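You operate a simulated robot arm through the tools that you are given. There is no shell and no other tool. Be economical: measure what you need, move in short steps, check, and stop when the job is done.

You are at the controls of a simulated two-armed robot. One attempt, no reset.

## Task
Swap the two plugs whose leads cross at the splitter box.
Fine: main switch off first, on again at the end; the top lead moves first, by a free rack hole; one plug at a time.

Only the result counts: the job must be done as asked and must still hold three seconds after the hand-in. Knocking over, shifting, dropping, spilling or breaking anything else fails it.

## Robot
Two 7-joint arms with two-finger parallel grippers on one trunk, on a base that drives. Base frame: it is fixed to the floor where the robot stands at the start and does not move with it; the origin is under the middle of the robot, x ahead of it, y to its left, z up; the surface under the hand at the start is at about z = 0.85. Readings come in m, degrees, newtons and seconds.
The left shoulder is at the start at [0.06, 0.143, 0.832], the right one opposite. With the tool pointing down near the work surface each hand reaches from about 0.22 to 0.68 m from the robot's upright axis, wherever it stands, measured 20 degrees to its own side. Places, roughly: red main switch [0.6, 0, 1.1]. Payload 1.57 kg a hand.
The TCP of each hand is the grasp point between the finger pads, 0.03 m short of the fingertips. In the tool frame z runs along the fingers and y along their closing line. Largest opening 0.11 m; finger width 0.024, thickness 0.012; the body of the gripper, 0.048 by 0.112 m, starts 0.078 m behind the TCP.
Orientation is that of the tool frame in the base frame, as a unit quaternion [x, y, z, w]. With the fingers straight down and closing along the base's y, the tool's x points along the base's -x, its y along +y and its z along -z.

## Interface
- The arms move only by the tool drive_tool. It takes "left_motion", "right_motion" or both (then of equal length, played together; a hand with none holds still); each is a list of rows, each a list of 7 numbers: the opening, from 0 (shut) to 1 (fully open), then the shift along the tool's x, y, z in m, then the turn, a rotation vector about the tool's x, y, z in degrees. In form: [[claw, x, y, z, ax, ay, az], ...]. A call has 1 to 10 rows; each row shifts and turns the commanded pose from where the row before left it, along the tool's axes as they then stand. Each row takes 0.2 s and may step no farther than 0.05 m and 8.6 degrees from the row before; otherwise, or with a gripper value out of range, the whole call is refused. A pose out of reach is approached as far as the arm can. The call stops where the force on the tool passes 40 N (or 10 N more than at its start, if that is more) or the arm is blocked; 0.2 s more then pass. Each finger travels about 0.045 m/s and halts on what it meets, pressing with about 43 N; the grip force reading is that of the motor and also rises with nothing between the fingers. The clock runs only during rows and for 0.2 s after the last one: add rows that do not move to give the fingers time. The reply holds the time, the measured pose of the TCP, the force on the tool along the base axes, the opening and the grip force, in the units named above and with some noise, with the torque about the TCP (base axes, N m) and any sound that the robot's microphone picked up.
- Cameras (640 x 400 px; columns grow to the right, rows downward): "scene" is now at [0.0536, 0.0203, 1.4578]; the picture's right is [0.23, -0.97, 0.00], its down [-0.60, -0.14, -0.79] and it looks along [0.76, 0.18, -0.62] (base axes); focal length 249 px, centre (320, 200). "left" rides on the left gripper at [0.07, -0.016, -0.141] in its tool frame; the picture's right is [0.23, 0.97, 0.00], its down [-0.86, 0.20, -0.48] and it looks along [-0.47, 0.11, 0.88] (tool axes); focal length 222 px, centre (320, 200). "right" rides on the right gripper at [0.07, 0.016, -0.141] in its tool frame; the picture's right is [-0.23, 0.97, 0.00], its down [-0.86, -0.20, -0.48] and it looks along [-0.47, -0.11, 0.88] (tool axes); focal length 222 px, centre (320, 200). There is no depth. A picture from a camera that has moved, and an enlarged one, comes with that camera's place and axes in the base frame and with its lens.
- grab_frame(camera): a new picture of that camera. No time passes.
- lift_body(by): slides the trunk up (or, below 0, down) by that many m; the arms and the scene camera ride with it, the base frame stays. It gives what a move gives, with no picture.
- steer(legs): drives the robot by 1 to 6 legs, each [ahead, left, turn to the left] in m, m and degrees, along the robot's own axes; the way and the turn of a leg run together, so that a leg with both is an arc; at most 1.5 m and 180 degrees a leg. The arms and the cameras ride along, it lands a little off, and it stops where it bumps. It gives what a move gives.
- turn_head(pan, tilt): turns the head with the scene camera to pan (to the left, within 86 degrees either way) and tilt (down, from -29 to 69), counted from straight ahead of the robot. It gives what a move gives.
- inspect(camera, box): a new picture of the part [left, top, right, bottom] of that camera's present view, enlarged. No time passes.
- job_done(): hands the job in; it is judged then, once.

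Work in short steps. Places have to be worked out from the pictures, the camera data and where the tool is seen: move nearer, look again, correct. Check each grasp and each placing, and mend what went wrong. You have 120 turns and 108 pictures in all, those below and enlarged ones among them. Open the grippers and draw the arms clear of the work before you hand the job in, unless the task says otherwise; then end with one line.

The tools are called after ">>>" by a JSON object that holds its "api" and its "payload". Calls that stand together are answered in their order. drive_tool: Moves the arms, as the interface text tells. Its arguments: {"type":"object","properties":{"left_motion":{"type":"array","items":{"type":"array","items":{"type":"number"}}},"right_motion":{"type":"array","items":{"type":"array","items":{"type":"number"}}}},"required":[]} The other tools are called the same way: lift_body (by) slides the trunk up or down; steer (legs) drives the base; turn_head (pan, tilt) turns the head that bears the scene camera; grab_frame (camera) takes a picture; inspect (camera, box) takes an enlarged picture of a part of a camera's view; job_done () hands the job in.

At the start:

```text
time: 0.0
left_position: [0.3266, 0.3246, 1.0005]
left_ee_rot: [0.0, 1.0, -0.001, 0.001]
left_wrist_force: [0.2, 0.0, 0.1]
left_ft_torque: [0.01, -0.08, 0.01]
left_width: 0.11
left_grasp_force: 0.1
right_position: [0.4587, -0.0467, 0.9996]
right_ee_rot: [0.0, 1.0, -0.001, 0.0]
right_wrist_force: [0.5, -0.3, -0.8]
right_ft_torque: [0.01, -0.01, 0.0]
right_width: 0.1099
right_grasp_force: 0.0
trunk travel left (down, up): [-0.431, 0.159]
robot x, y, heading: [0.001, -0.0019, -0.1]
head pan, tilt: [13.1, 38.3]
```

scene: 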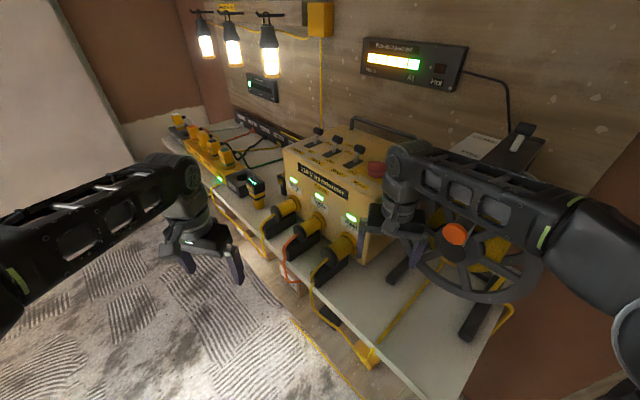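
right: 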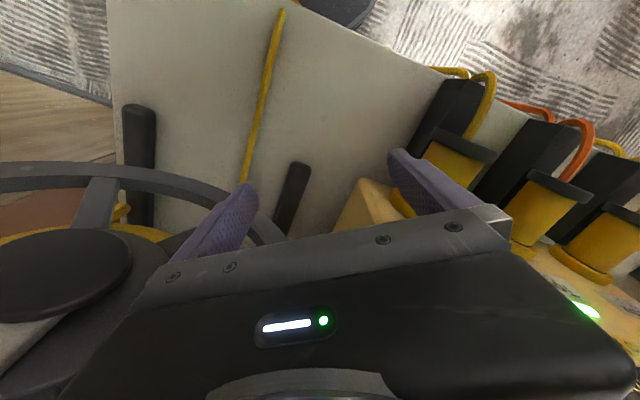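
left: 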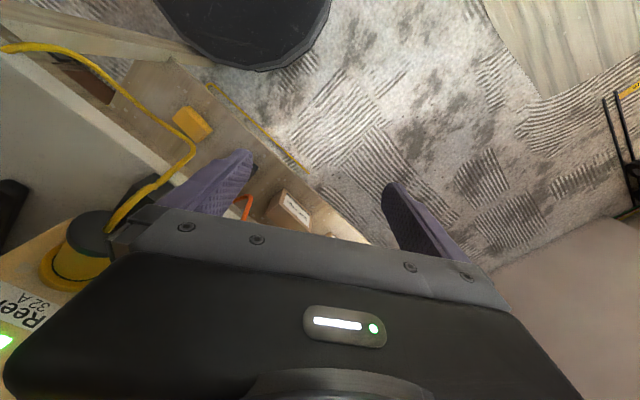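

The scene shows a yellow splitter box with three plugs, switches on top and a rack to the left. I enlarge these parts to understand them.

>>> {"api": "inspect", "payload": {"camera": "scene", "box": [240, 110, 420, 340]}}

>>> {"api": "inspect", "payload": {"camera": "scene", "box": [150, 100, 310, 210]}}

```text
1.74 times, centred on (330, 225) of scene
camera zoom: at [0.0536, 0.0203, 1.4578], right [0.23, -0.97, 0.0], down [-0.6, -0.14, -0.79], along [0.76, 0.18, -0.62], focal length 433 px, centre (303, 156)
```

zoom: 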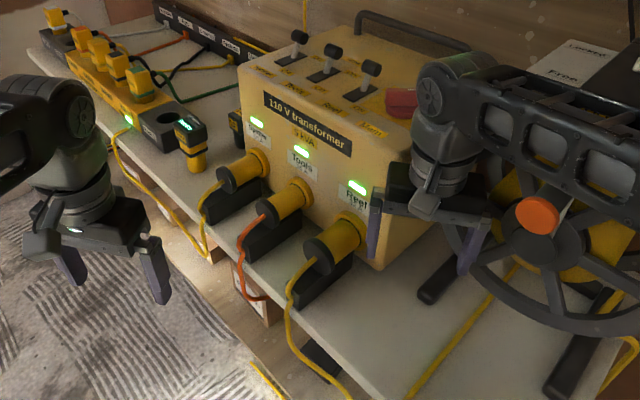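

```text
3.64 times, centred on (230, 155) of scene
camera zoom: at [0.0536, 0.0203, 1.4578], right [0.23, -0.97, 0.0], down [-0.6, -0.14, -0.79], along [0.76, 0.18, -0.62], focal length 905 px, centre (647, 364)
```

zoom: 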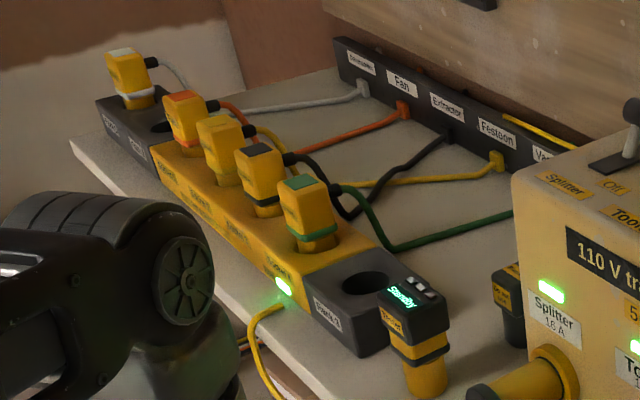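

The yellow (socket 2) and black (socket 3) leads seem to cross, with free rack holes at each end. The right arm hides the red switch, so I raise it straight up and draw it back for a clear look.

>>> {"api": "drive_tool", "payload": {"right_motion": [[1, 0, 0, -0.05, 0, 0, 0], [1, 0, 0, -0.05, 0, 0, 0], [1, 0, 0, -0.05, 0, 0, 0], [1, 0.0, -0.04, -0.03, 0, 0, 0], [1, 0.03, -0.04, 0, 0, 0, 0], [1, 0.03, -0.04, 0, 0, 0, 0], [1, 0.03, -0.04, 0, 0, 0, 0]]}}

>>> {"api": "grab_frame", "payload": {"camera": "scene"}}

```text
time: 1.3
left_position: [0.3305, 0.3245, 1.0002]
left_ee_rot: [-0.001, 1.0, 0.0, -0.002]
left_wrist_force: [-0.7, 0.9, -0.3]
left_ft_torque: [-0.04, 0.01, -0.01]
left_width: 0.11
left_grasp_force: 0.1
right_position: [0.4305, -0.1042, 1.0146]
right_ee_rot: [0.0, 1.0, 0.004, 0.009]
right_wrist_force: [17.8, 1.0, -1.4]
right_ft_torque: [0.02, 2.5, 0.25]
right_width: 0.11
right_grasp_force: 0.1
right hand out of reach, approached as far as the arm can: row 1, 2, 3, 4
trunk travel left (down, up): [-0.431, 0.159]
robot x, y, heading: [0.001, -0.0002, -0.2]
head pan, tilt: [13.1, 38.3]
stopped in row 6 (right hand): the force on the tool passed its limit at 97 N (the readings are from after the stop); the commanded pose is now the measured one
```

```text
102 pictures are left
camera scene: at [0.0565, 0.0206, 1.4576], right [0.23, -0.97, 0.0], down [-0.6, -0.14, -0.78], along [0.76, 0.18, -0.62], focal length 249 px, centre (320, 200)
```

scene: 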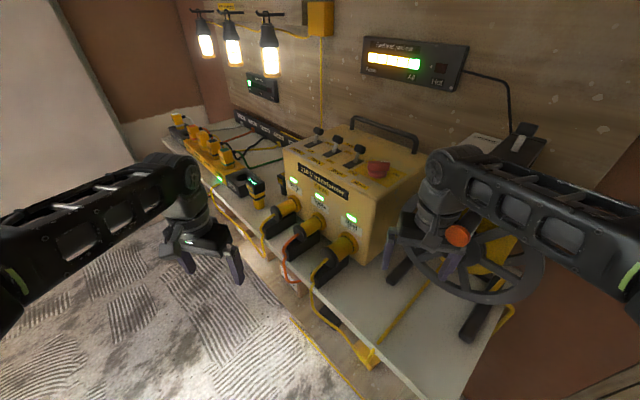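

The hand could not rise (reach limit) and brushed the reel, which doesn't seem to have moved. I raise the trunk, which carries the hand straight up.

>>> {"api": "drive_tool", "payload": {"right_motion": [[1, 0, 0.02, 0, 0, 0, 0], [1, 0, 0, 0, 0, 0, 0]]}}

>>> {"api": "lift_body", "payload": {"by": 0.15}}

>>> {"api": "grab_frame", "payload": {"camera": "scene"}}

>>> {"api": "grab_frame", "payload": {"camera": "right"}}

```text
time: 1.9
left_position: [0.3261, 0.3237, 0.9998]
left_ee_rot: [0.001, 1.0, 0.0, 0.001]
left_wrist_force: [0.0, 0.3, 0.4]
left_ft_torque: [0.01, -0.05, 0.02]
left_width: 0.1098
left_grasp_force: 0.1
right_position: [0.4247, -0.0824, 1.0155]
right_ee_rot: [-0.001, 1.0, 0.004, 0.008]
right_wrist_force: [-0.2, 1.0, -0.5]
right_ft_torque: [-0.03, 0.01, -0.01]
right_width: 0.1099
right_grasp_force: 0.0
trunk travel left (down, up): [-0.431, 0.159]
robot x, y, heading: [-0.0014, -0.0, -0.1]
head pan, tilt: [13.1, 38.3]
```

```text
time: 2.4
left_position: [0.3279, 0.3248, 1.0087]
left_ee_rot: [-0.001, 1.0, 0.0, 0.001]
left_wrist_force: [0.1, -0.1, -0.2]
left_ft_torque: [0.0, 0.02, 0.0]
left_width: 0.11
left_grasp_force: 0.0
right_position: [0.4236, -0.0833, 1.018]
right_ee_rot: [0.0, 1.0, 0.002, 0.002]
right_wrist_force: [4.4, -0.1, -6.0]
right_ft_torque: [0.4, 0.39, 0.24]
right_width: 0.1099
right_grasp_force: 0.0
trunk travel left (down, up): [-0.44, 0.15]
robot x, y, heading: [0.0024, -0.0003, 0.0]
head pan, tilt: [13.1, 38.3]
stopped: the force on the tool passed its limit at 64 N (the readings are from after the stop); the commanded pose is now the measured one
```

```text
101 pictures are left
camera scene: at [0.0545, 0.0204, 1.4663], right [0.23, -0.97, 0.0], down [-0.6, -0.14, -0.78], along [0.76, 0.18, -0.62], focal length 249 px, centre (320, 200)
```

scene: 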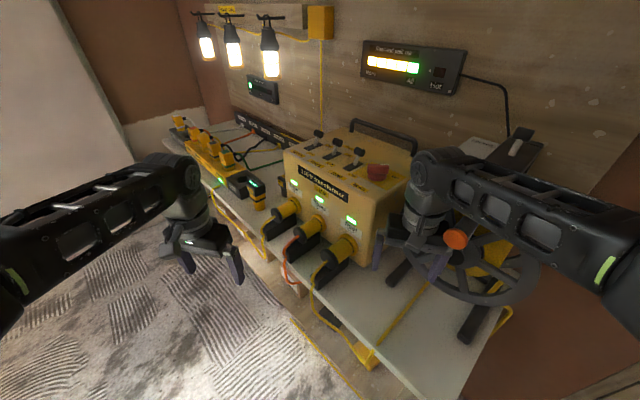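

```text
100 pictures are left
camera right: at [0.3531, -0.068, 1.1586], right [0.23, 0.97, 0.01], down [0.85, -0.2, 0.48], along [0.47, -0.1, -0.88], focal length 222 px, centre (320, 200)
```

right: 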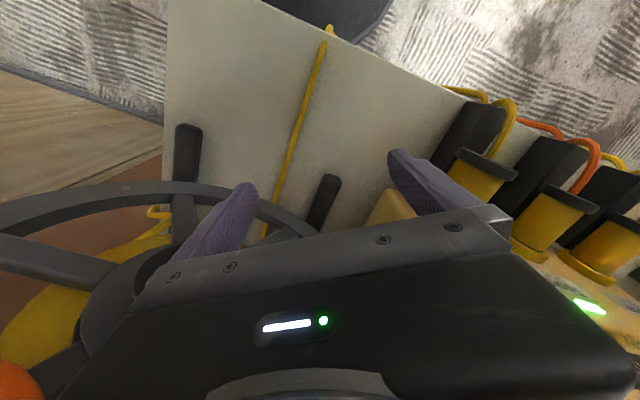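

Something near the reel's crank knob catches the hand. I enlarge that spot before moving again.

>>> {"api": "inspect", "payload": {"camera": "scene", "box": [360, 130, 560, 310]}}

>>> {"api": "inspect", "payload": {"camera": "right", "box": [0, 100, 320, 400]}}

```text
2.22 times, centred on (460, 220) of scene
camera zoom: at [0.0545, 0.0204, 1.4663], right [0.23, -0.97, 0.0], down [-0.6, -0.14, -0.78], along [0.76, 0.18, -0.62], focal length 553 px, centre (9, 156)
```

zoom: 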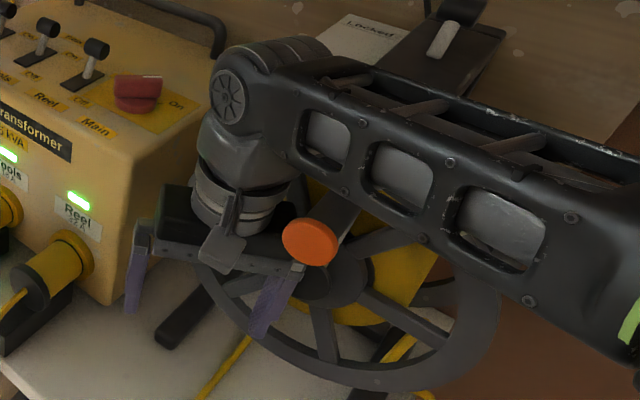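

```text
1.33 times, centred on (160, 250) of right
camera zoom: at [0.3531, -0.068, 1.1586], right [0.23, 0.97, 0.01], down [0.85, -0.2, 0.48], along [0.47, -0.1, -0.88], focal length 296 px, centre (533, 133)
```

zoom: 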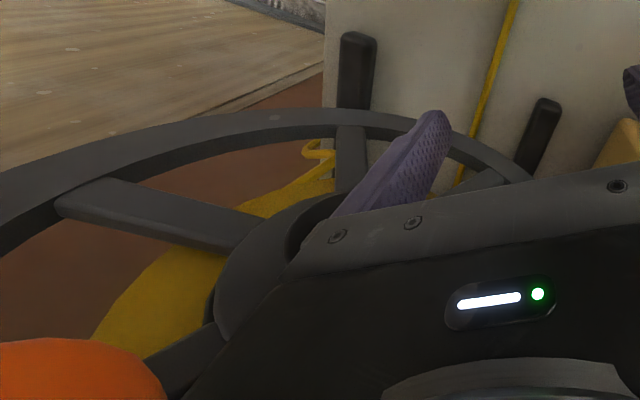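

The gripper's right end seems to be tucked under the crank handle. I go back along the way I came (+y, a bit +x) and then lift in small steps.

>>> {"api": "drive_tool", "payload": {"right_motion": [[1, -0.01, 0.02, 0, 0, 0, 0], [1, -0.02, 0.018, 0, 0, 0, 0], [1, 0, 0, 0, 0, 0, 0]]}}

>>> {"api": "lift_body", "payload": {"by": 0.04}}

>>> {"api": "grab_frame", "payload": {"camera": "scene"}}

```text
time: 3.2
left_position: [0.328, 0.3255, 1.008]
left_ee_rot: [0.0, 1.0, -0.001, 0.0]
left_wrist_force: [-0.9, 0.4, 0.5]
left_ft_torque: [0.03, 0.0, 0.03]
left_width: 0.1099
left_grasp_force: 0.0
right_position: [0.4521, -0.045, 1.0208]
right_ee_rot: [-0.001, 1.0, 0.002, 0.002]
right_wrist_force: [0.3, -0.6, -0.7]
right_ft_torque: [0.0, -0.01, 0.0]
right_width: 0.1101
right_grasp_force: 0.1
trunk travel left (down, up): [-0.44, 0.15]
robot x, y, heading: [0.0011, -0.0022, -0.1]
head pan, tilt: [13.1, 38.3]
```

```text
time: 4.0
left_position: [0.3279, 0.3248, 1.0487]
left_ee_rot: [-0.001, 1.0, 0.001, 0.0]
left_wrist_force: [-0.4, 0.0, 0.2]
left_ft_torque: [0.01, 0.01, -0.03]
left_width: 0.1102
left_grasp_force: 0.1
right_position: [0.4523, -0.046, 1.0603]
right_ee_rot: [-0.001, 1.0, 0.002, 0.001]
right_wrist_force: [0.4, 0.5, 0.5]
right_ft_torque: [-0.02, -0.04, 0.02]
right_width: 0.1101
right_grasp_force: 0.0
trunk travel left (down, up): [-0.48, 0.11]
robot x, y, heading: [-0.0004, 0.0002, 0.0]
head pan, tilt: [13.1, 38.3]
```

```text
97 pictures are left
camera scene: at [0.0536, 0.0204, 1.5062], right [0.23, -0.97, 0.0], down [-0.6, -0.14, -0.78], along [0.76, 0.18, -0.62], focal length 249 px, centre (320, 200)
```

scene: 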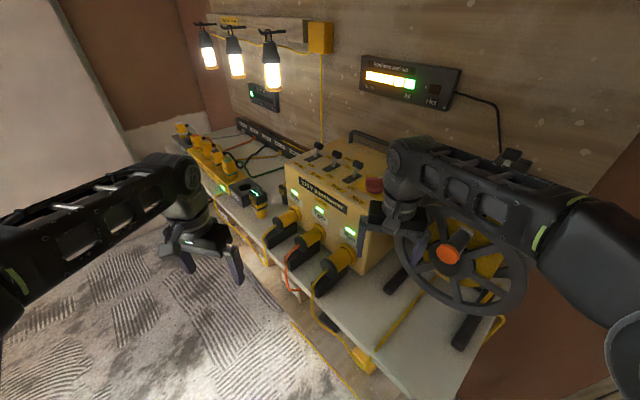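

The hand lifts freely now and the reel stands as before. I lift the remaining way.

>>> {"api": "lift_body", "payload": {"by": 0.105}}

>>> {"api": "grab_frame", "payload": {"camera": "scene"}}

```text
time: 5.4
left_position: [0.3278, 0.325, 1.1535]
left_ee_rot: [0.0, 1.0, -0.001, 0.0]
left_wrist_force: [-0.3, 0.1, -0.2]
left_ft_torque: [0.01, -0.01, -0.01]
left_width: 0.1099
left_grasp_force: 0.0
right_position: [0.4507, -0.0459, 1.1666]
right_ee_rot: [-0.001, 1.0, 0.003, 0.002]
right_wrist_force: [0.4, 0.0, 0.3]
right_ft_torque: [-0.02, -0.01, -0.01]
right_width: 0.1099
right_grasp_force: 0.0
trunk travel left (down, up): [-0.585, 0.005]
robot x, y, heading: [-0.0029, 0.0004, -0.1]
head pan, tilt: [13.1, 38.3]
```

```text
96 pictures are left
camera scene: at [0.0536, 0.0204, 1.6112], right [0.23, -0.97, 0.0], down [-0.6, -0.14, -0.78], along [0.76, 0.18, -0.62], focal length 249 px, centre (320, 200)
```

scene: 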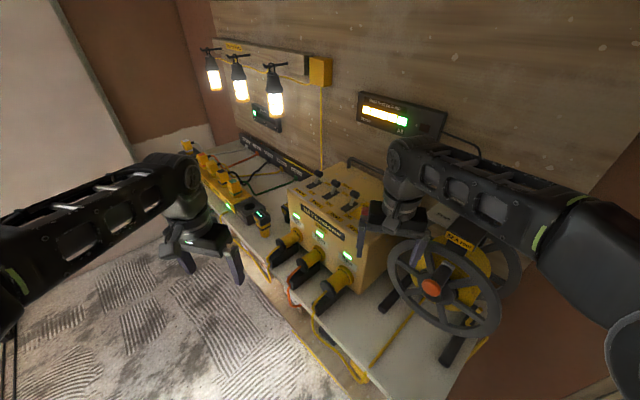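

Clear of everything now. I draw the right hand back toward the robot so the switch panel becomes visible.

>>> {"api": "drive_tool", "payload": {"right_motion": [[1, 0.03, -0.02, 0, 0, 0, 0], [1, 0.03, -0.03, 0, 0, 0, 0], [1, 0.03, -0.03, 0, 0, 0, 0], [1, 0.03, -0.03, 0, 0, 0, 0], [1, 0.02, -0.03, 0, 0, 0, 0]]}}

>>> {"api": "inspect", "payload": {"camera": "scene", "box": [260, 130, 460, 290]}}

>>> {"api": "inspect", "payload": {"camera": "scene", "box": [160, 120, 310, 240]}}

```text
time: 5.9
left_position: [0.3276, 0.3274, 1.1537]
left_ee_rot: [-0.002, 1.0, -0.001, 0.0]
left_wrist_force: [-1.1, -0.3, -0.3]
left_ft_torque: [-0.01, -0.04, 0.02]
left_width: 0.11
left_grasp_force: 0.2
right_position: [0.4173, -0.0711, 1.1689]
right_ee_rot: [-0.007, 1.0, 0.008, 0.016]
right_wrist_force: [9.6, 6.3, -6.6]
right_ft_torque: [0.54, -0.19, 0.61]
right_width: 0.1041
right_grasp_force: 0.0
trunk travel left (down, up): [-0.585, 0.005]
robot x, y, heading: [-0.0015, -0.0001, 0.1]
head pan, tilt: [13.1, 38.3]
stopped in row 2 (right hand): the force on the tool passed its limit at 58 N (the readings are from after the stop); the commanded pose is now the measured one
```

```text
2.50 times, centred on (360, 210) of scene
camera zoom: at [0.0545, 0.0225, 1.611], right [0.23, -0.97, 0.0], down [-0.6, -0.14, -0.78], along [0.76, 0.18, -0.62], focal length 622 px, centre (220, 175)
```

zoom: 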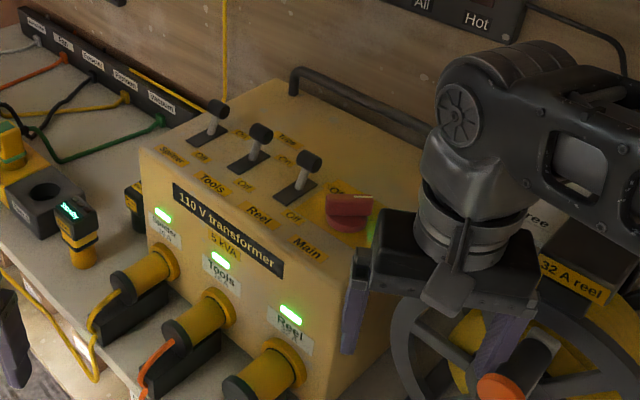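

```text
3.33 times, centred on (235, 180) of scene
camera zoom: at [0.0545, 0.0225, 1.611], right [0.23, -0.97, 0.0], down [-0.6, -0.14, -0.78], along [0.76, 0.18, -0.62], focal length 830 px, centre (603, 267)
```

zoom: 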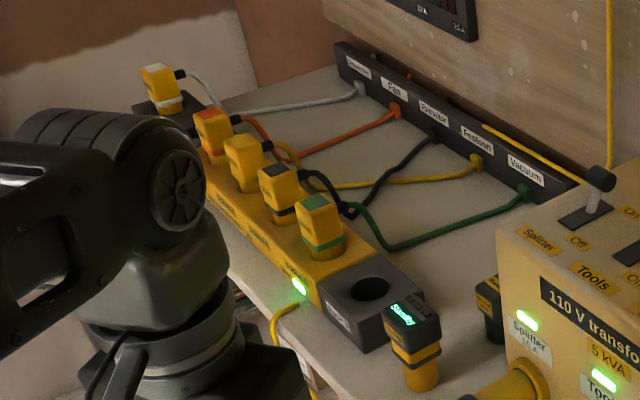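

The right finger touched the crank handle. I move back +y, narrow the fingers, then pull straight back away from the reel.

>>> {"api": "drive_tool", "payload": {"right_motion": [[1, -0.01, 0.02, 0, 0, 0, 0], [0.7, -0.01, 0.02, 0, 0, 0, 0], [0.3, 0, 0, 0, 0, 0, 0], [0.1, 0, 0, 0, 0, 0, 0], [0.1, 0, 0, 0, 0, 0, 0], [0.1, 0, 0, 0, 0, 0, 0]]}}

>>> {"api": "drive_tool", "payload": {"right_motion": [[0.1, 0.025, 0, 0, 0, 0, 0], [0.1, 0.025, 0, 0, 0, 0, 0], [0.1, 0.025, 0, -0.01, 0, 0, 0], [0.1, 0.025, 0, -0.01, 0, 0, 0]]}}

>>> {"api": "inspect", "payload": {"camera": "scene", "box": [260, 130, 500, 330]}}

```text
time: 7.3
left_position: [0.3272, 0.3244, 1.1534]
left_ee_rot: [0.0, 1.0, 0.0, 0.0]
left_wrist_force: [0.2, -0.7, -0.7]
left_ft_torque: [0.01, 0.0, -0.01]
left_width: 0.1103
left_grasp_force: 0.1
right_position: [0.4347, -0.0326, 1.1699]
right_ee_rot: [-0.005, 1.0, 0.007, 0.015]
right_wrist_force: [0.0, 0.5, -0.1]
right_ft_torque: [0.02, 0.04, -0.02]
right_width: 0.0107
right_grasp_force: 0.0
trunk travel left (down, up): [-0.585, 0.005]
robot x, y, heading: [-0.0039, 0.0003, -0.1]
head pan, tilt: [13.1, 38.3]
```

```text
time: 8.3
left_position: [0.327, 0.3239, 1.1535]
left_ee_rot: [-0.001, 1.0, -0.001, 0.001]
left_wrist_force: [0.5, 0.1, -0.3]
left_ft_torque: [-0.03, 0.01, 0.01]
left_width: 0.1098
left_grasp_force: 0.0
right_position: [0.3406, -0.0323, 1.1828]
right_ee_rot: [-0.005, 1.0, 0.005, 0.015]
right_wrist_force: [-0.2, 1.1, -0.5]
right_ft_torque: [-0.03, 0.03, 0.0]
right_width: 0.011
right_grasp_force: 0.2
right hand out of reach, approached as far as the arm can: row 4
trunk travel left (down, up): [-0.585, 0.005]
robot x, y, heading: [-0.0022, -0.0013, 0.0]
head pan, tilt: [13.1, 38.3]
```

```text
2.00 times, centred on (380, 230) of scene
camera zoom: at [0.0534, 0.0207, 1.6112], right [0.23, -0.97, 0.0], down [-0.6, -0.14, -0.79], along [0.76, 0.18, -0.62], focal length 498 px, centre (200, 140)
```

zoom: 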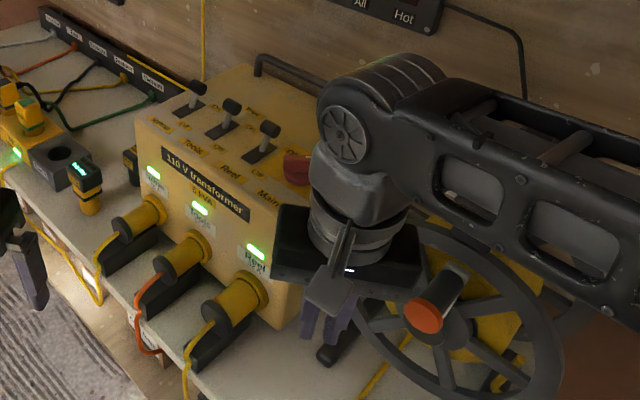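

The right hand is clear. The table runs obliquely (its normal points about -31°), so I back off a little, turn to face it, and shift left in front of the transformer.

>>> {"api": "steer", "payload": {"legs": [[-0.12, 0, 0], [0, 0, -31], [0, 0.3, 0]]}}

>>> {"api": "turn_head", "payload": {"pan": 0, "tilt": 45}}

>>> {"api": "grab_frame", "payload": {"camera": "scene"}}

```text
time: 12.7
left_position: [0.4797, 0.3721, 1.1539]
left_ee_rot: [0.262, 0.965, 0.0, 0.002]
left_wrist_force: [0.0, 0.6, 0.1]
left_ft_torque: [-0.04, 0.0, 0.02]
left_width: 0.1099
left_grasp_force: 0.0
right_position: [0.31, 0.0563, 1.1828]
right_ee_rot: [0.257, 0.966, 0.002, 0.016]
right_wrist_force: [0.8, -0.1, 0.3]
right_ft_torque: [-0.01, 0.03, -0.01]
right_width: 0.0107
right_grasp_force: 0.0
trunk travel left (down, up): [-0.585, 0.005]
robot x, y, heading: [0.0293, 0.2575, -30.4]
head pan, tilt: [13.1, 38.3]
```

```text
time: 13.4
left_position: [0.4794, 0.3708, 1.1533]
left_ee_rot: [0.262, 0.965, 0.0, 0.001]
left_wrist_force: [-0.2, -0.2, -1.0]
left_ft_torque: [0.0, 0.01, 0.0]
left_width: 0.1102
left_grasp_force: 0.1
right_position: [0.3088, 0.0556, 1.1835]
right_ee_rot: [0.258, 0.966, 0.001, 0.016]
right_wrist_force: [0.1, 0.7, 0.4]
right_ft_torque: [0.02, -0.02, 0.01]
right_width: 0.0112
right_grasp_force: 0.1
trunk travel left (down, up): [-0.585, 0.005]
robot x, y, heading: [0.0296, 0.257, -30.4]
head pan, tilt: [0.0, 45.0]
```

```text
92 pictures are left
camera scene: at [0.0756, 0.2316, 1.6014], right [-0.51, -0.86, 0.0], down [-0.61, 0.36, -0.71], along [0.61, -0.36, -0.71], focal length 249 px, centre (320, 200)
```

scene: 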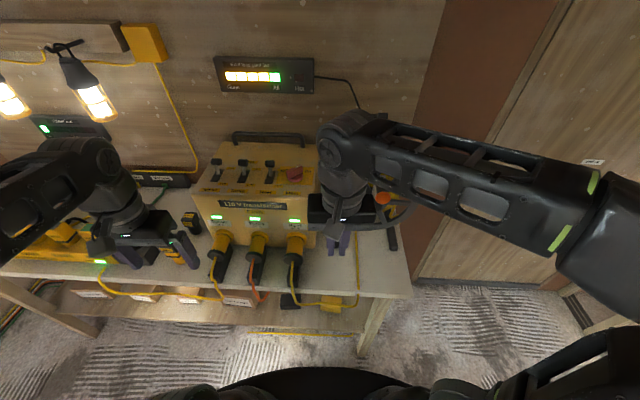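

Now facing the table squarely. I enlarge the transformer top.

>>> {"api": "inspect", "payload": {"camera": "scene", "box": [190, 125, 350, 225]}}

```text
4.00 times, centred on (270, 175) of scene
camera zoom: at [0.0756, 0.2316, 1.6014], right [-0.51, -0.86, 0.0], down [-0.61, 0.36, -0.71], along [0.61, -0.36, -0.71], focal length 996 px, centre (520, 300)
```

zoom: 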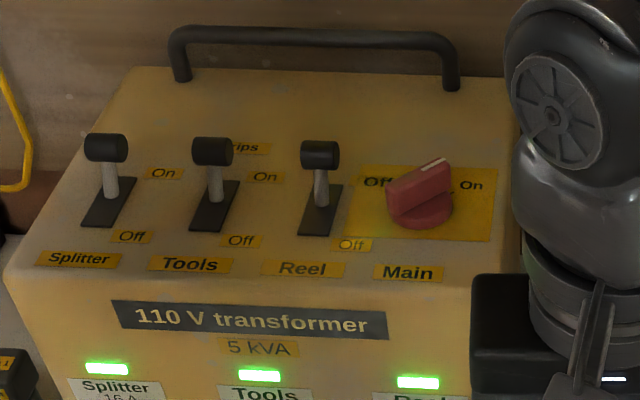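

The main switch is a rotary knob: its mark points to On (right), with Off to the left, about 90° counterclockwise. I shift left and ahead so the right hand can reach it well (staying no closer to the table than at the start).

>>> {"api": "steer", "payload": {"legs": [[0, 0.2, 0], [0.1, 0, 0]]}}

>>> {"api": "grab_frame", "payload": {"camera": "scene"}}

```text
time: 15.8
left_position: [0.6683, 0.493, 1.153]
left_ee_rot: [0.263, 0.965, 0.0, 0.001]
left_wrist_force: [0.4, -0.9, 0.4]
left_ft_torque: [0.02, 0.03, 0.0]
left_width: 0.11
left_grasp_force: 0.0
right_position: [0.4987, 0.1788, 1.1827]
right_ee_rot: [0.259, 0.966, 0.002, 0.015]
right_wrist_force: [-0.9, -0.8, 0.6]
right_ft_torque: [0.01, 0.02, 0.01]
right_width: 0.0111
right_grasp_force: 0.1
trunk travel left (down, up): [-0.585, 0.005]
robot x, y, heading: [0.2197, 0.3845, -30.6]
head pan, tilt: [0.0, 45.0]
```

```text
90 pictures are left
camera scene: at [0.2655, 0.3552, 1.6013], right [-0.51, -0.86, 0.0], down [-0.61, 0.36, -0.71], along [0.61, -0.36, -0.71], focal length 249 px, centre (320, 200)
```

scene: 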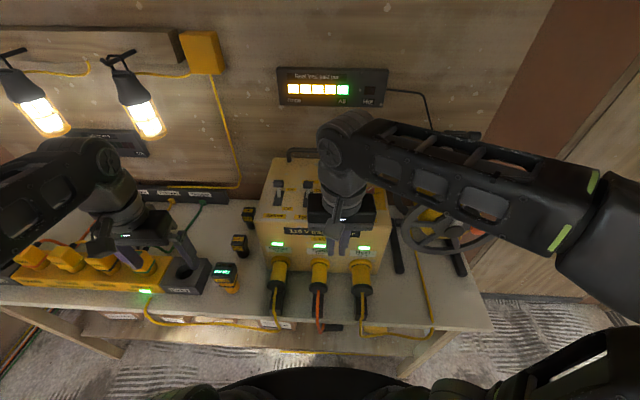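

I look through the right hand camera toward the knob.

>>> {"api": "grab_frame", "payload": {"camera": "right"}}

```text
89 pictures are left
camera right: at [0.4407, 0.2276, 1.3215], right [0.68, 0.73, 0.02], down [0.62, -0.6, 0.5], along [0.38, -0.33, -0.87], focal length 222 px, centre (320, 200)
```

right: 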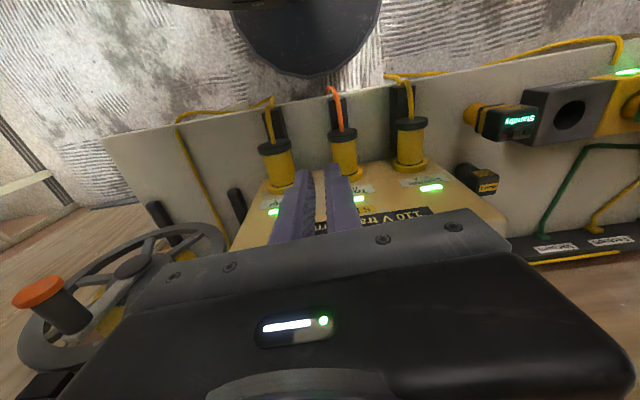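

I need an unobstructed second view of the knob for triangulation, so I move the right hand to its right by 0.13 m.

>>> {"api": "drive_tool", "payload": {"right_motion": [[0.1, 0, -0.045, 0, 0, 0, 0], [0.1, 0, -0.045, 0, 0, 0, 0], [0.1, 0, -0.045, 0, 0, 0, 0]]}}

>>> {"api": "inspect", "payload": {"camera": "scene", "box": [250, 140, 410, 240]}}

```text
time: 16.6
left_position: [0.6686, 0.4896, 1.1541]
left_ee_rot: [0.264, 0.964, 0.002, -0.001]
left_wrist_force: [-0.2, -0.8, 1.3]
left_ft_torque: [0.07, 0.0, 0.01]
left_width: 0.11
left_grasp_force: 0.0
right_position: [0.429, 0.0575, 1.1825]
right_ee_rot: [0.258, 0.966, 0.003, 0.016]
right_wrist_force: [0.2, -0.7, -0.8]
right_ft_torque: [0.09, -0.03, 0.03]
right_width: 0.011
right_grasp_force: 0.0
right hand out of reach, approached as far as the arm can: row 1
trunk travel left (down, up): [-0.585, 0.005]
robot x, y, heading: [0.2226, 0.381, -30.6]
head pan, tilt: [0.0, 45.0]
```

```text
4.00 times, centred on (330, 190) of scene
camera zoom: at [0.2649, 0.3517, 1.6012], right [-0.51, -0.86, 0.0], down [-0.61, 0.36, -0.71], along [0.61, -0.36, -0.71], focal length 996 px, centre (280, 240)
```

zoom: 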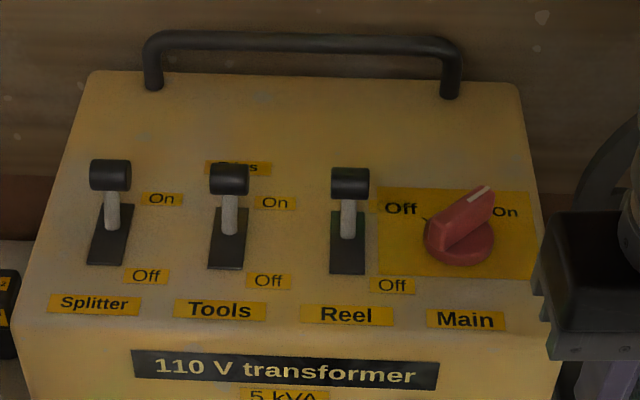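

Triangulation puts the knob centre near (0.617, 0.0), bar top about z 1.145, bar about 45° right of straight ahead. I bring the hand above it, turned 45° clockwise so the fingers straddle the bar.

>>> {"api": "drive_tool", "payload": {"right_motion": [[0.1, 0, 0, -0.01, 0, 0, 0], [0.1, -0.048, 0.0115, -0.005, 0, 0, 0], [0.1, -0.048, 0.0115, -0.005, 0, 0, 0], [0.1, -0.048, 0.0115, 0, 0, 0, 0], [0.1, -0.047, 0.0115, 0, 0, 0, 0]]}}

>>> {"api": "drive_tool", "payload": {"right_motion": [[0.2, 0, 0, 0, 0, 0, 7.5], [0.3, 0, 0, 0, 0, 0, 7.5], [0.5, 0, 0, 0, 0, 0, 7.5], [0.5, 0, 0, 0, 0, 0, 7.5], [0.5, 0, 0, 0, 0, 0, 7.5], [0.5, 0, 0, 0, 0, 0, 7.5], [0.5, 0, 0, 0, 0, 0, 0]]}}

>>> {"api": "inspect", "payload": {"camera": "scene", "box": [290, 130, 450, 230]}}

>>> {"api": "grab_frame", "payload": {"camera": "right"}}

```text
time: 17.8
left_position: [0.6669, 0.4949, 1.1539]
left_ee_rot: [0.264, 0.965, -0.001, 0.001]
left_wrist_force: [0.7, 0.7, -0.6]
left_ft_torque: [-0.03, -0.02, -0.04]
left_width: 0.1099
left_grasp_force: 0.0
right_position: [0.5115, 0.0333, 1.1963]
right_ee_rot: [0.258, 0.966, 0.0, 0.024]
right_wrist_force: [-0.5, 0.4, -0.2]
right_ft_torque: [-0.02, -0.07, -0.01]
right_width: 0.0109
right_grasp_force: 0.1
right hand out of reach, approached as far as the arm can: row 1, 3, 4, 5
trunk travel left (down, up): [-0.585, 0.005]
robot x, y, heading: [0.2194, 0.3807, -30.7]
head pan, tilt: [0.0, 45.0]
```

```text
time: 19.4
left_position: [0.6679, 0.495, 1.1541]
left_ee_rot: [0.264, 0.964, 0.0, 0.001]
left_wrist_force: [0.7, -0.4, -0.4]
left_ft_torque: [-0.02, 0.0, 0.01]
left_width: 0.1098
left_grasp_force: 0.1
right_position: [0.5164, 0.0285, 1.1962]
right_ee_rot: [0.541, 0.841, 0.006, 0.021]
right_wrist_force: [-0.2, 0.3, -0.3]
right_ft_torque: [0.02, 0.0, 0.01]
right_width: 0.055
right_grasp_force: 0.1
right hand out of reach, approached as far as the arm can: row 3, 4
trunk travel left (down, up): [-0.585, 0.005]
robot x, y, heading: [0.221, 0.3787, -30.7]
head pan, tilt: [0.0, 45.0]
```

```text
4.00 times, centred on (370, 180) of scene
camera zoom: at [0.264, 0.3561, 1.6014], right [-0.51, -0.86, 0.0], down [-0.61, 0.36, -0.71], along [0.61, -0.36, -0.71], focal length 996 px, centre (120, 280)
```

zoom: 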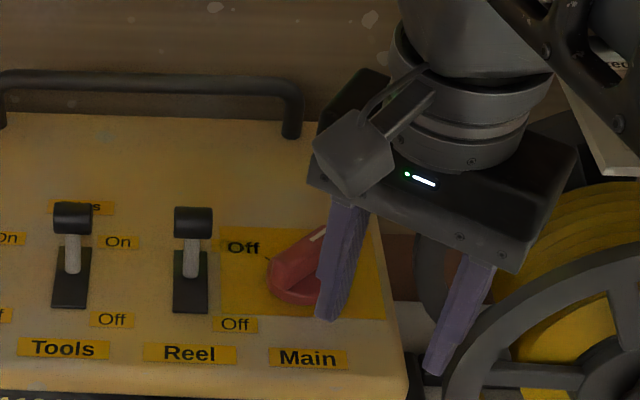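

```text
86 pictures are left
camera right: at [0.497, 0.1003, 1.3356], right [0.98, 0.2, 0.04], down [0.15, -0.85, 0.5], along [0.13, -0.48, -0.87], focal length 222 px, centre (320, 200)
```

right: 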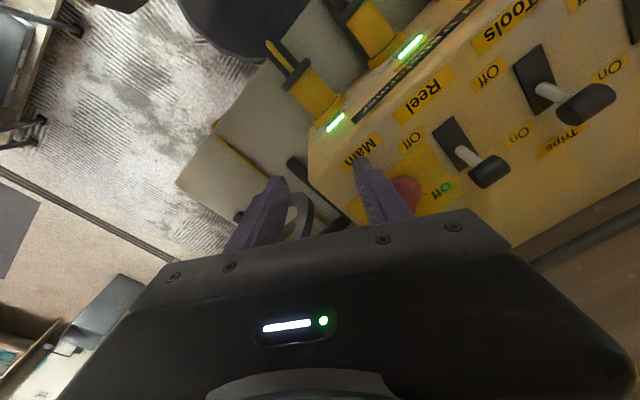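

At this height the arm can't reach out far enough; the base has to come nearer. I tilt the head down to check the clearance between the base and the table.

>>> {"api": "turn_head", "payload": {"pan": 0, "tilt": 69}}

>>> {"api": "grab_frame", "payload": {"camera": "scene"}}

```text
time: 20.2
left_position: [0.6673, 0.494, 1.1536]
left_ee_rot: [0.264, 0.965, 0.0, 0.001]
left_wrist_force: [-0.9, -0.2, 0.0]
left_ft_torque: [0.01, -0.04, 0.01]
left_width: 0.1099
left_grasp_force: 0.2
right_position: [0.518, 0.0278, 1.1964]
right_ee_rot: [0.54, 0.842, 0.005, 0.021]
right_wrist_force: [0.1, 0.6, -0.1]
right_ft_torque: [-0.01, 0.0, -0.02]
right_width: 0.0552
right_grasp_force: 0.0
trunk travel left (down, up): [-0.585, 0.005]
robot x, y, heading: [0.2161, 0.3863, -30.6]
head pan, tilt: [0.0, 68.8]
```

```text
85 pictures are left
camera scene: at [0.2422, 0.3692, 1.5726], right [-0.51, -0.86, 0.0], down [-0.8, 0.47, -0.36], along [0.31, -0.18, -0.93], focal length 249 px, centre (320, 200)
```

scene: 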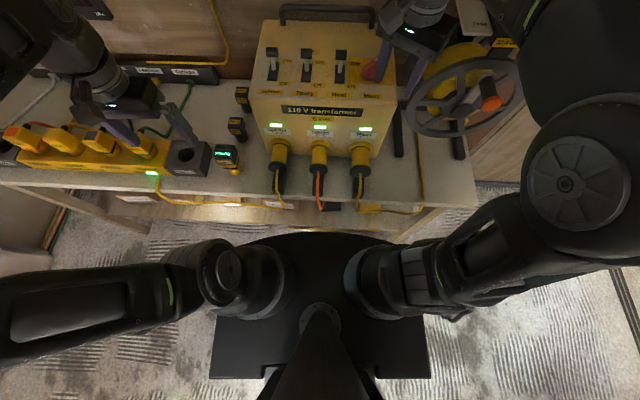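

The base already sits slightly under the table edge and its front right corner is near a table leg, so I shift left a little, bring the hand back right by the same amount, then go ahead by 0.09.

>>> {"api": "steer", "payload": {"legs": [[0, 0.06, 0]]}}

>>> {"api": "drive_tool", "payload": {"right_motion": [[0.5, -0.021, -0.021, 0, 0, 0, 0], [0.5, -0.021, -0.021, 0, 0, 0, 0]]}}

>>> {"api": "steer", "payload": {"legs": [[0.05, 0, 0]]}}

>>> {"api": "grab_frame", "payload": {"camera": "scene"}}

```text
time: 21.2
left_position: [0.6986, 0.5464, 1.1531]
left_ee_rot: [0.265, 0.964, -0.002, 0.0]
left_wrist_force: [-0.3, 0.6, -1.0]
left_ft_torque: [-0.02, 0.01, -0.02]
left_width: 0.1099
left_grasp_force: 0.1
right_position: [0.5489, 0.0824, 1.1967]
right_ee_rot: [0.54, 0.842, 0.004, 0.02]
right_wrist_force: [0.2, 0.7, -0.3]
right_ft_torque: [-0.06, 0.04, 0.01]
right_width: 0.0549
right_grasp_force: 0.0
trunk travel left (down, up): [-0.585, 0.005]
robot x, y, heading: [0.252, 0.4352, -30.7]
head pan, tilt: [0.0, 68.8]
```

```text
time: 21.8
left_position: [0.6984, 0.5453, 1.1525]
left_ee_rot: [0.265, 0.964, -0.001, 0.0]
left_wrist_force: [-0.9, 0.2, 0.7]
left_ft_torque: [-0.01, -0.03, 0.0]
left_width: 0.1098
left_grasp_force: 0.2
right_position: [0.5267, 0.025, 1.1965]
right_ee_rot: [0.539, 0.842, 0.006, 0.022]
right_wrist_force: [0.2, 0.1, 0.8]
right_ft_torque: [0.01, -0.01, 0.0]
right_width: 0.055
right_grasp_force: 0.0
trunk travel left (down, up): [-0.585, 0.005]
robot x, y, heading: [0.2514, 0.4308, -30.6]
head pan, tilt: [0.0, 68.8]
```

```text
time: 22.7
left_position: [0.742, 0.5185, 1.153]
left_ee_rot: [0.264, 0.964, 0.001, 0.0]
left_wrist_force: [-0.3, -0.7, -0.4]
left_ft_torque: [0.02, 0.03, -0.03]
left_width: 0.1098
left_grasp_force: 0.1
right_position: [0.5718, -0.0017, 1.1952]
right_ee_rot: [0.54, 0.841, 0.006, 0.02]
right_wrist_force: [0.6, -0.7, -1.4]
right_ft_torque: [0.04, 0.08, 0.01]
right_width: 0.0551
right_grasp_force: 0.0
trunk travel left (down, up): [-0.585, 0.005]
robot x, y, heading: [0.2924, 0.4099, -30.7]
head pan, tilt: [0.0, 68.8]
```

```text
84 pictures are left
camera scene: at [0.3178, 0.3942, 1.5725], right [-0.51, -0.86, 0.0], down [-0.8, 0.48, -0.36], along [0.31, -0.18, -0.93], focal length 249 px, centre (320, 200)
```

scene: 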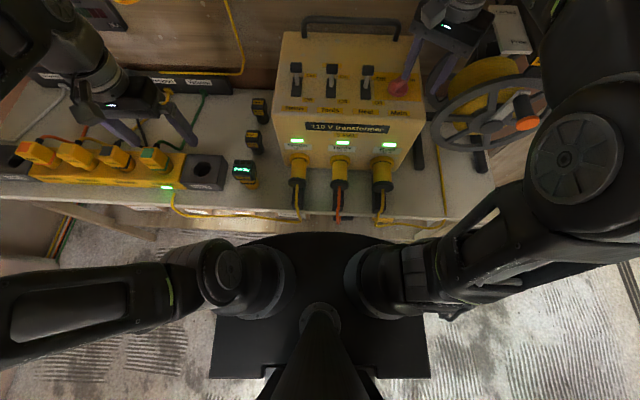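

No bump. A further 0.045 ahead, then I look at the hand over the knob.

>>> {"api": "steer", "payload": {"legs": [[0.045, 0, 0]]}}

>>> {"api": "turn_head", "payload": {"pan": -8, "tilt": 50}}

>>> {"api": "grab_frame", "payload": {"camera": "right"}}

>>> {"api": "grab_frame", "payload": {"camera": "scene"}}

```text
time: 23.6
left_position: [0.7819, 0.4949, 1.1524]
left_ee_rot: [0.266, 0.964, 0.001, -0.001]
left_wrist_force: [0.2, -0.6, 0.0]
left_ft_torque: [0.05, 0.03, 0.0]
left_width: 0.1099
left_grasp_force: 0.1
right_position: [0.6098, -0.0251, 1.1962]
right_ee_rot: [0.54, 0.841, 0.005, 0.02]
right_wrist_force: [-0.3, -0.1, -0.2]
right_ft_torque: [0.0, 0.01, -0.01]
right_width: 0.0549
right_grasp_force: 0.1
trunk travel left (down, up): [-0.585, 0.005]
robot x, y, heading: [0.3354, 0.3878, -30.7]
head pan, tilt: [0.0, 68.8]
```

```text
time: 24.4
left_position: [0.7798, 0.4959, 1.1528]
left_ee_rot: [0.264, 0.964, 0.0, 0.0]
left_wrist_force: [-0.3, -0.3, 0.3]
left_ft_torque: [-0.01, 0.0, -0.01]
left_width: 0.11
left_grasp_force: 0.1
right_position: [0.6084, -0.0244, 1.1962]
right_ee_rot: [0.54, 0.841, 0.005, 0.022]
right_wrist_force: [-0.2, 0.1, 0.7]
right_ft_torque: [0.0, -0.02, 0.0]
right_width: 0.0548
right_grasp_force: 0.2
trunk travel left (down, up): [-0.585, 0.005]
robot x, y, heading: [0.3348, 0.3837, -30.6]
head pan, tilt: [-8.0, 50.0]
```

```text
83 pictures are left
camera right: at [0.587, 0.048, 1.3352], right [0.98, 0.2, 0.04], down [0.15, -0.85, 0.5], along [0.13, -0.48, -0.87], focal length 222 px, centre (320, 200)
```

right: 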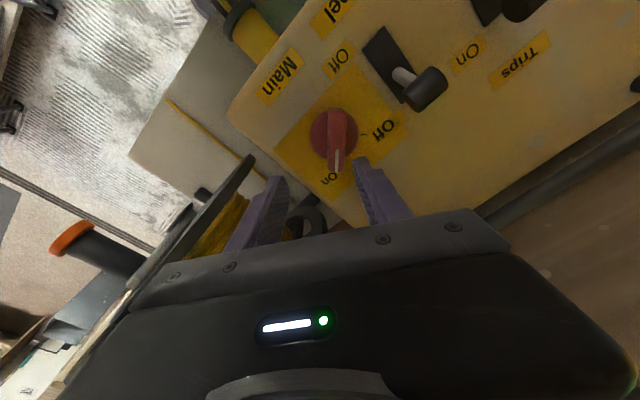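

```text
82 pictures are left
camera scene: at [0.3662, 0.353, 1.5944], right [-0.63, -0.78, 0.0], down [-0.6, 0.48, -0.64], along [0.5, -0.4, -0.77], focal length 249 px, centre (320, 200)
```

scene: 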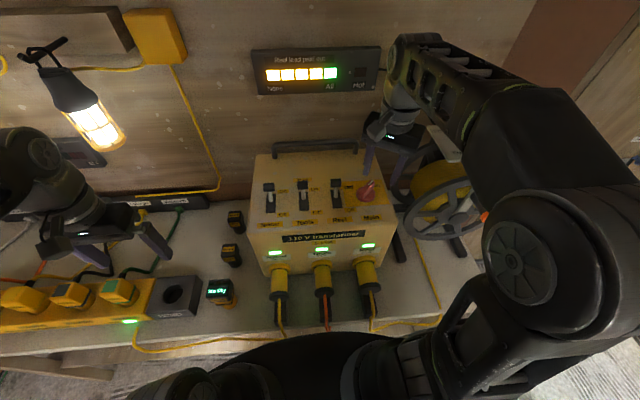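

The right camera now shows the knob: centre ≈ (0.617, 0.001), bar almost aligned with my fingers. I centre the hand, trim the turn by 5°, and come down partway.

>>> {"api": "drive_tool", "payload": {"right_motion": [[0.5, 0.019, 0.0185, 0, 0, 0, 0], [0.5, 0, 0, 0, 0, 0, 5], [0.5, 0, 0, 0.015, 0, 0, 0], [0.5, 0, 0, 0.015, 0, 0, 0]]}}

>>> {"api": "grab_frame", "payload": {"camera": "right"}}

>>> {"api": "inspect", "payload": {"camera": "scene", "box": [290, 120, 450, 220]}}

```text
time: 25.4
left_position: [0.7792, 0.4965, 1.1541]
left_ee_rot: [0.266, 0.964, 0.0, 0.0]
left_wrist_force: [0.8, -0.1, 0.2]
left_ft_torque: [0.0, -0.01, -0.04]
left_width: 0.11
left_grasp_force: 0.0
right_position: [0.6182, 0.0014, 1.1664]
right_ee_rot: [0.577, 0.816, 0.006, 0.021]
right_wrist_force: [0.5, 0.3, -0.1]
right_ft_torque: [-0.01, 0.0, 0.0]
right_width: 0.0549
right_grasp_force: 0.2
trunk travel left (down, up): [-0.585, 0.005]
robot x, y, heading: [0.3301, 0.3851, -30.7]
head pan, tilt: [-8.0, 50.0]
```

```text
81 pictures are left
camera right: at [0.6037, 0.0731, 1.3048], right [0.99, 0.11, 0.04], down [0.08, -0.87, 0.49], along [0.09, -0.49, -0.87], focal length 222 px, centre (320, 200)
```

right: 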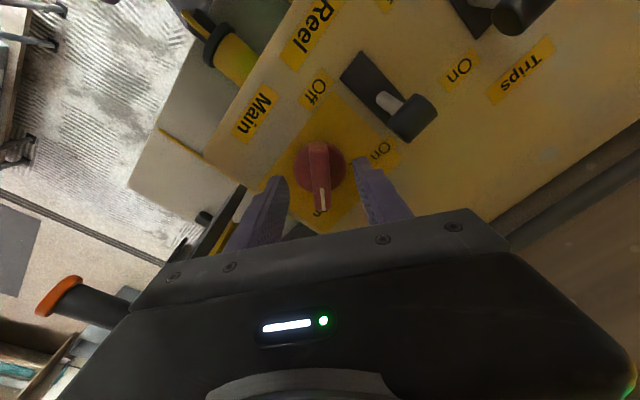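

```text
4.00 times, centred on (370, 170) of scene
camera zoom: at [0.3662, 0.3527, 1.5945], right [-0.63, -0.78, 0.0], down [-0.6, 0.48, -0.64], along [0.5, -0.4, -0.77], focal length 996 px, centre (120, 320)
```

zoom: 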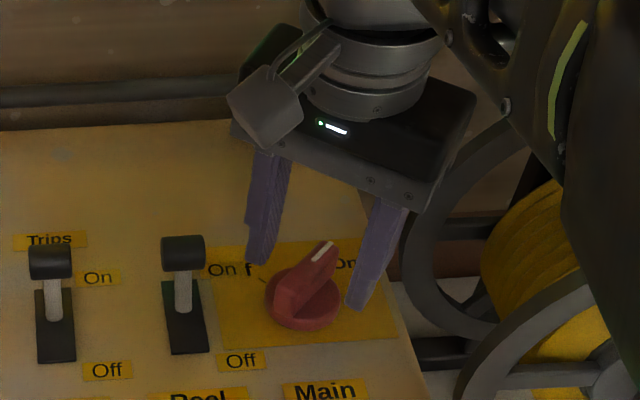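

Fingers straddle the bar. I lower 18 mm and close gently.

>>> {"api": "drive_tool", "payload": {"right_motion": [[0.5, 0, 0, 0.009, 0, 0, 0], [0.5, 0, 0, 0.009, 0, 0, 0], [0.2, 0, 0, 0, 0, 0, 0], [0.05, 0, 0, 0, 0, 0, 0], [0.05, 0, 0, 0, 0, 0, 0], [0.05, 0, 0, 0, 0, 0, 0], [0.05, 0, 0, 0, 0, 0, 0]]}}

>>> {"api": "grab_frame", "payload": {"camera": "right"}}

```text
time: 27.1
left_position: [0.7796, 0.4959, 1.153]
left_ee_rot: [0.265, 0.964, 0.0, 0.0]
left_wrist_force: [-0.6, -0.8, 0.4]
left_ft_torque: [-0.02, 0.0, 0.0]
left_width: 0.1103
left_grasp_force: 0.0
right_position: [0.6186, 0.0008, 1.1479]
right_ee_rot: [0.577, 0.817, 0.007, 0.021]
right_wrist_force: [0.3, -1.0, 1.1]
right_ft_torque: [0.03, -0.03, -0.01]
right_width: 0.0472
right_grasp_force: 44.9
trunk travel left (down, up): [-0.585, 0.005]
robot x, y, heading: [0.3341, 0.3855, -31.0]
head pan, tilt: [-8.0, 50.0]
```

```text
79 pictures are left
camera right: at [0.6046, 0.0725, 1.2878], right [0.99, 0.11, 0.04], down [0.08, -0.87, 0.49], along [0.09, -0.49, -0.87], focal length 222 px, centre (320, 200)
```

right: 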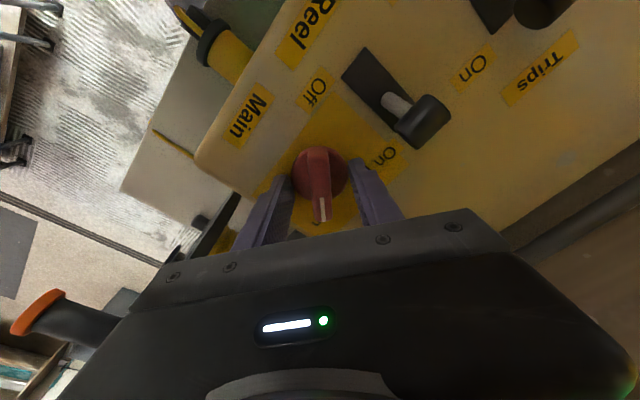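

Width 47 mm means I pinched the disc, not the bar. I open, rise 11 mm and close on the bar.

>>> {"api": "drive_tool", "payload": {"right_motion": [[0.5, 0, 0, 0, 0, 0, 0], [0.5, 0, 0, -0.006, 0, 0, 0], [0.5, 0, 0, -0.006, 0, 0, 0], [0.2, 0, 0, 0, 0, 0, 0], [0.05, 0, 0, 0, 0, 0, 0], [0.05, 0, 0, 0, 0, 0, 0], [0.05, 0, 0, 0, 0, 0, 0], [0.05, 0, 0, 0, 0, 0, 0]]}}

```text
time: 28.9
left_position: [0.7789, 0.4966, 1.153]
left_ee_rot: [0.264, 0.964, 0.001, 0.0]
left_wrist_force: [0.6, 0.5, -0.3]
left_ft_torque: [-0.02, -0.01, -0.02]
left_width: 0.1096
left_grasp_force: 0.1
right_position: [0.6183, -0.0, 1.1602]
right_ee_rot: [0.577, 0.817, 0.006, 0.02]
right_wrist_force: [0.3, 0.4, 2.0]
right_ft_torque: [0.14, 0.61, -0.03]
right_width: 0.0153
right_grasp_force: 31.2
trunk travel left (down, up): [-0.585, 0.005]
robot x, y, heading: [0.3323, 0.3847, -30.4]
head pan, tilt: [-8.0, 50.0]
```

Gripping the bar (15 mm). Now I turn counterclockwise 80° in 8° rows.

>>> {"api": "drive_tool", "payload": {"right_motion": [[0.05, 0, 0, 0, 0, 0, -8], [0.05, 0, 0, 0, 0, 0, -8], [0.05, 0, 0, 0, 0, 0, -8], [0.05, 0, 0, 0, 0, 0, -8], [0.05, 0, 0, 0, 0, 0, -8], [0.05, 0, 0, 0, 0, 0, -8], [0.05, 0, 0, 0, 0, 0, -8], [0.05, 0, 0, 0, 0, 0, -8], [0.05, 0, 0, 0, 0, 0, -8], [0.05, 0, 0, 0, 0, 0, -8]]}}

>>> {"api": "grab_frame", "payload": {"camera": "scene"}}

```text
time: 31.1
left_position: [0.7788, 0.4966, 1.1528]
left_ee_rot: [0.264, 0.964, 0.0, 0.0]
left_wrist_force: [-0.6, 0.2, 0.2]
left_ft_torque: [0.0, 0.0, 0.01]
left_width: 0.1098
left_grasp_force: 0.1
right_position: [0.618, 0.0002, 1.1594]
right_ee_rot: [-0.085, 0.996, -0.008, 0.02]
right_wrist_force: [6.3, -7.1, 17.2]
right_ft_torque: [0.52, -0.82, 0.01]
right_width: 0.0153
right_grasp_force: 30.6
trunk travel left (down, up): [-0.585, 0.005]
robot x, y, heading: [0.3303, 0.3829, -30.6]
head pan, tilt: [-8.0, 50.0]
```

```text
78 pictures are left
camera scene: at [0.3663, 0.3528, 1.5945], right [-0.63, -0.78, 0.0], down [-0.6, 0.48, -0.64], along [0.5, -0.4, -0.77], focal length 249 px, centre (320, 200)
```

scene: 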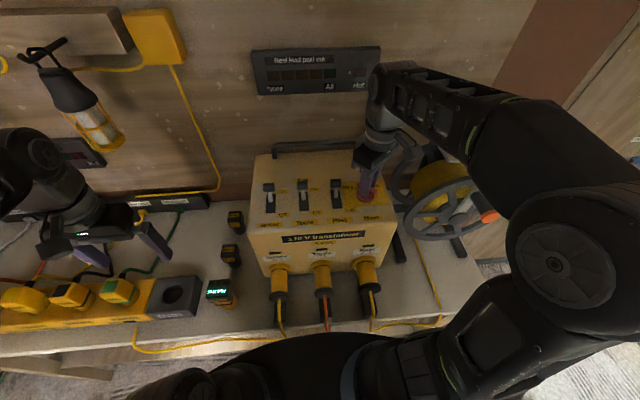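

All lamps and indicator lights went out. I add 8° to seat it fully, then release and inspect.

>>> {"api": "drive_tool", "payload": {"right_motion": [[0.05, 0, 0, 0, 0, 0, -5], [0.05, 0, 0, 0, 0, 0, -4], [0.05, 0, 0, 0, 0, 0, 0]]}}

>>> {"api": "drive_tool", "payload": {"right_motion": [[0.3, 0, 0, 0, 0, 0, 0], [0.4, 0, 0, 0, 0, 0, 0], [0.4, 0, 0, 0, 0, 0, 0], [0.4, 0, 0, -0.02, 0, 0, 0], [0.4, 0, 0, -0.02, 0, 0, 0]]}}

>>> {"api": "grab_frame", "payload": {"camera": "right"}}

```text
time: 31.9
left_position: [0.78, 0.4959, 1.1538]
left_ee_rot: [0.266, 0.964, 0.0, 0.001]
left_wrist_force: [0.2, -0.6, 0.4]
left_ft_torque: [0.0, 0.0, -0.01]
left_width: 0.1103
left_grasp_force: 0.1
right_position: [0.6178, -0.0001, 1.1595]
right_ee_rot: [-0.16, 0.987, -0.011, 0.019]
right_wrist_force: [2.7, -6.7, 16.4]
right_ft_torque: [0.44, 0.01, -0.97]
right_width: 0.0176
right_grasp_force: 32.9
trunk travel left (down, up): [-0.585, 0.005]
robot x, y, heading: [0.3326, 0.3851, -30.7]
head pan, tilt: [-8.0, 50.0]
```

```text
time: 33.0
left_position: [0.7791, 0.4965, 1.1538]
left_ee_rot: [0.266, 0.964, 0.0, -0.001]
left_wrist_force: [0.0, -0.3, -0.1]
left_ft_torque: [-0.01, -0.02, -0.01]
left_width: 0.11
left_grasp_force: 0.2
right_position: [0.6182, -0.0004, 1.1898]
right_ee_rot: [-0.161, 0.987, -0.009, 0.019]
right_wrist_force: [-0.2, -0.8, 0.1]
right_ft_torque: [0.02, -0.01, 0.01]
right_width: 0.0439
right_grasp_force: 0.1
right hand out of reach, approached as far as the arm can: row 5
trunk travel left (down, up): [-0.585, 0.005]
robot x, y, heading: [0.3313, 0.3851, -30.6]
head pan, tilt: [-8.0, 50.0]
```

```text
77 pictures are left
camera right: at [0.5399, -0.0046, 1.328], right [-0.09, 1.0, -0.02], down [0.85, 0.09, 0.51], along [0.51, 0.03, -0.86], focal length 222 px, centre (320, 200)
```

right: 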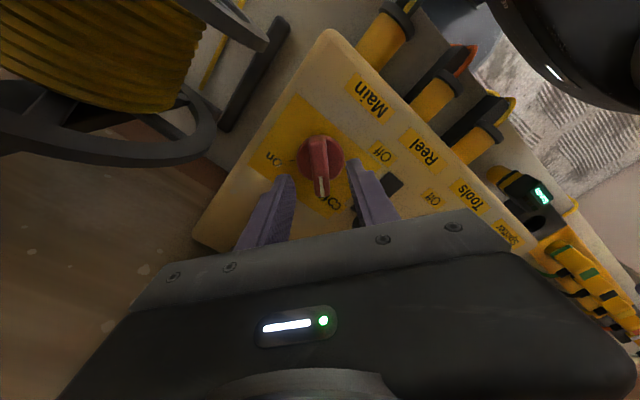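

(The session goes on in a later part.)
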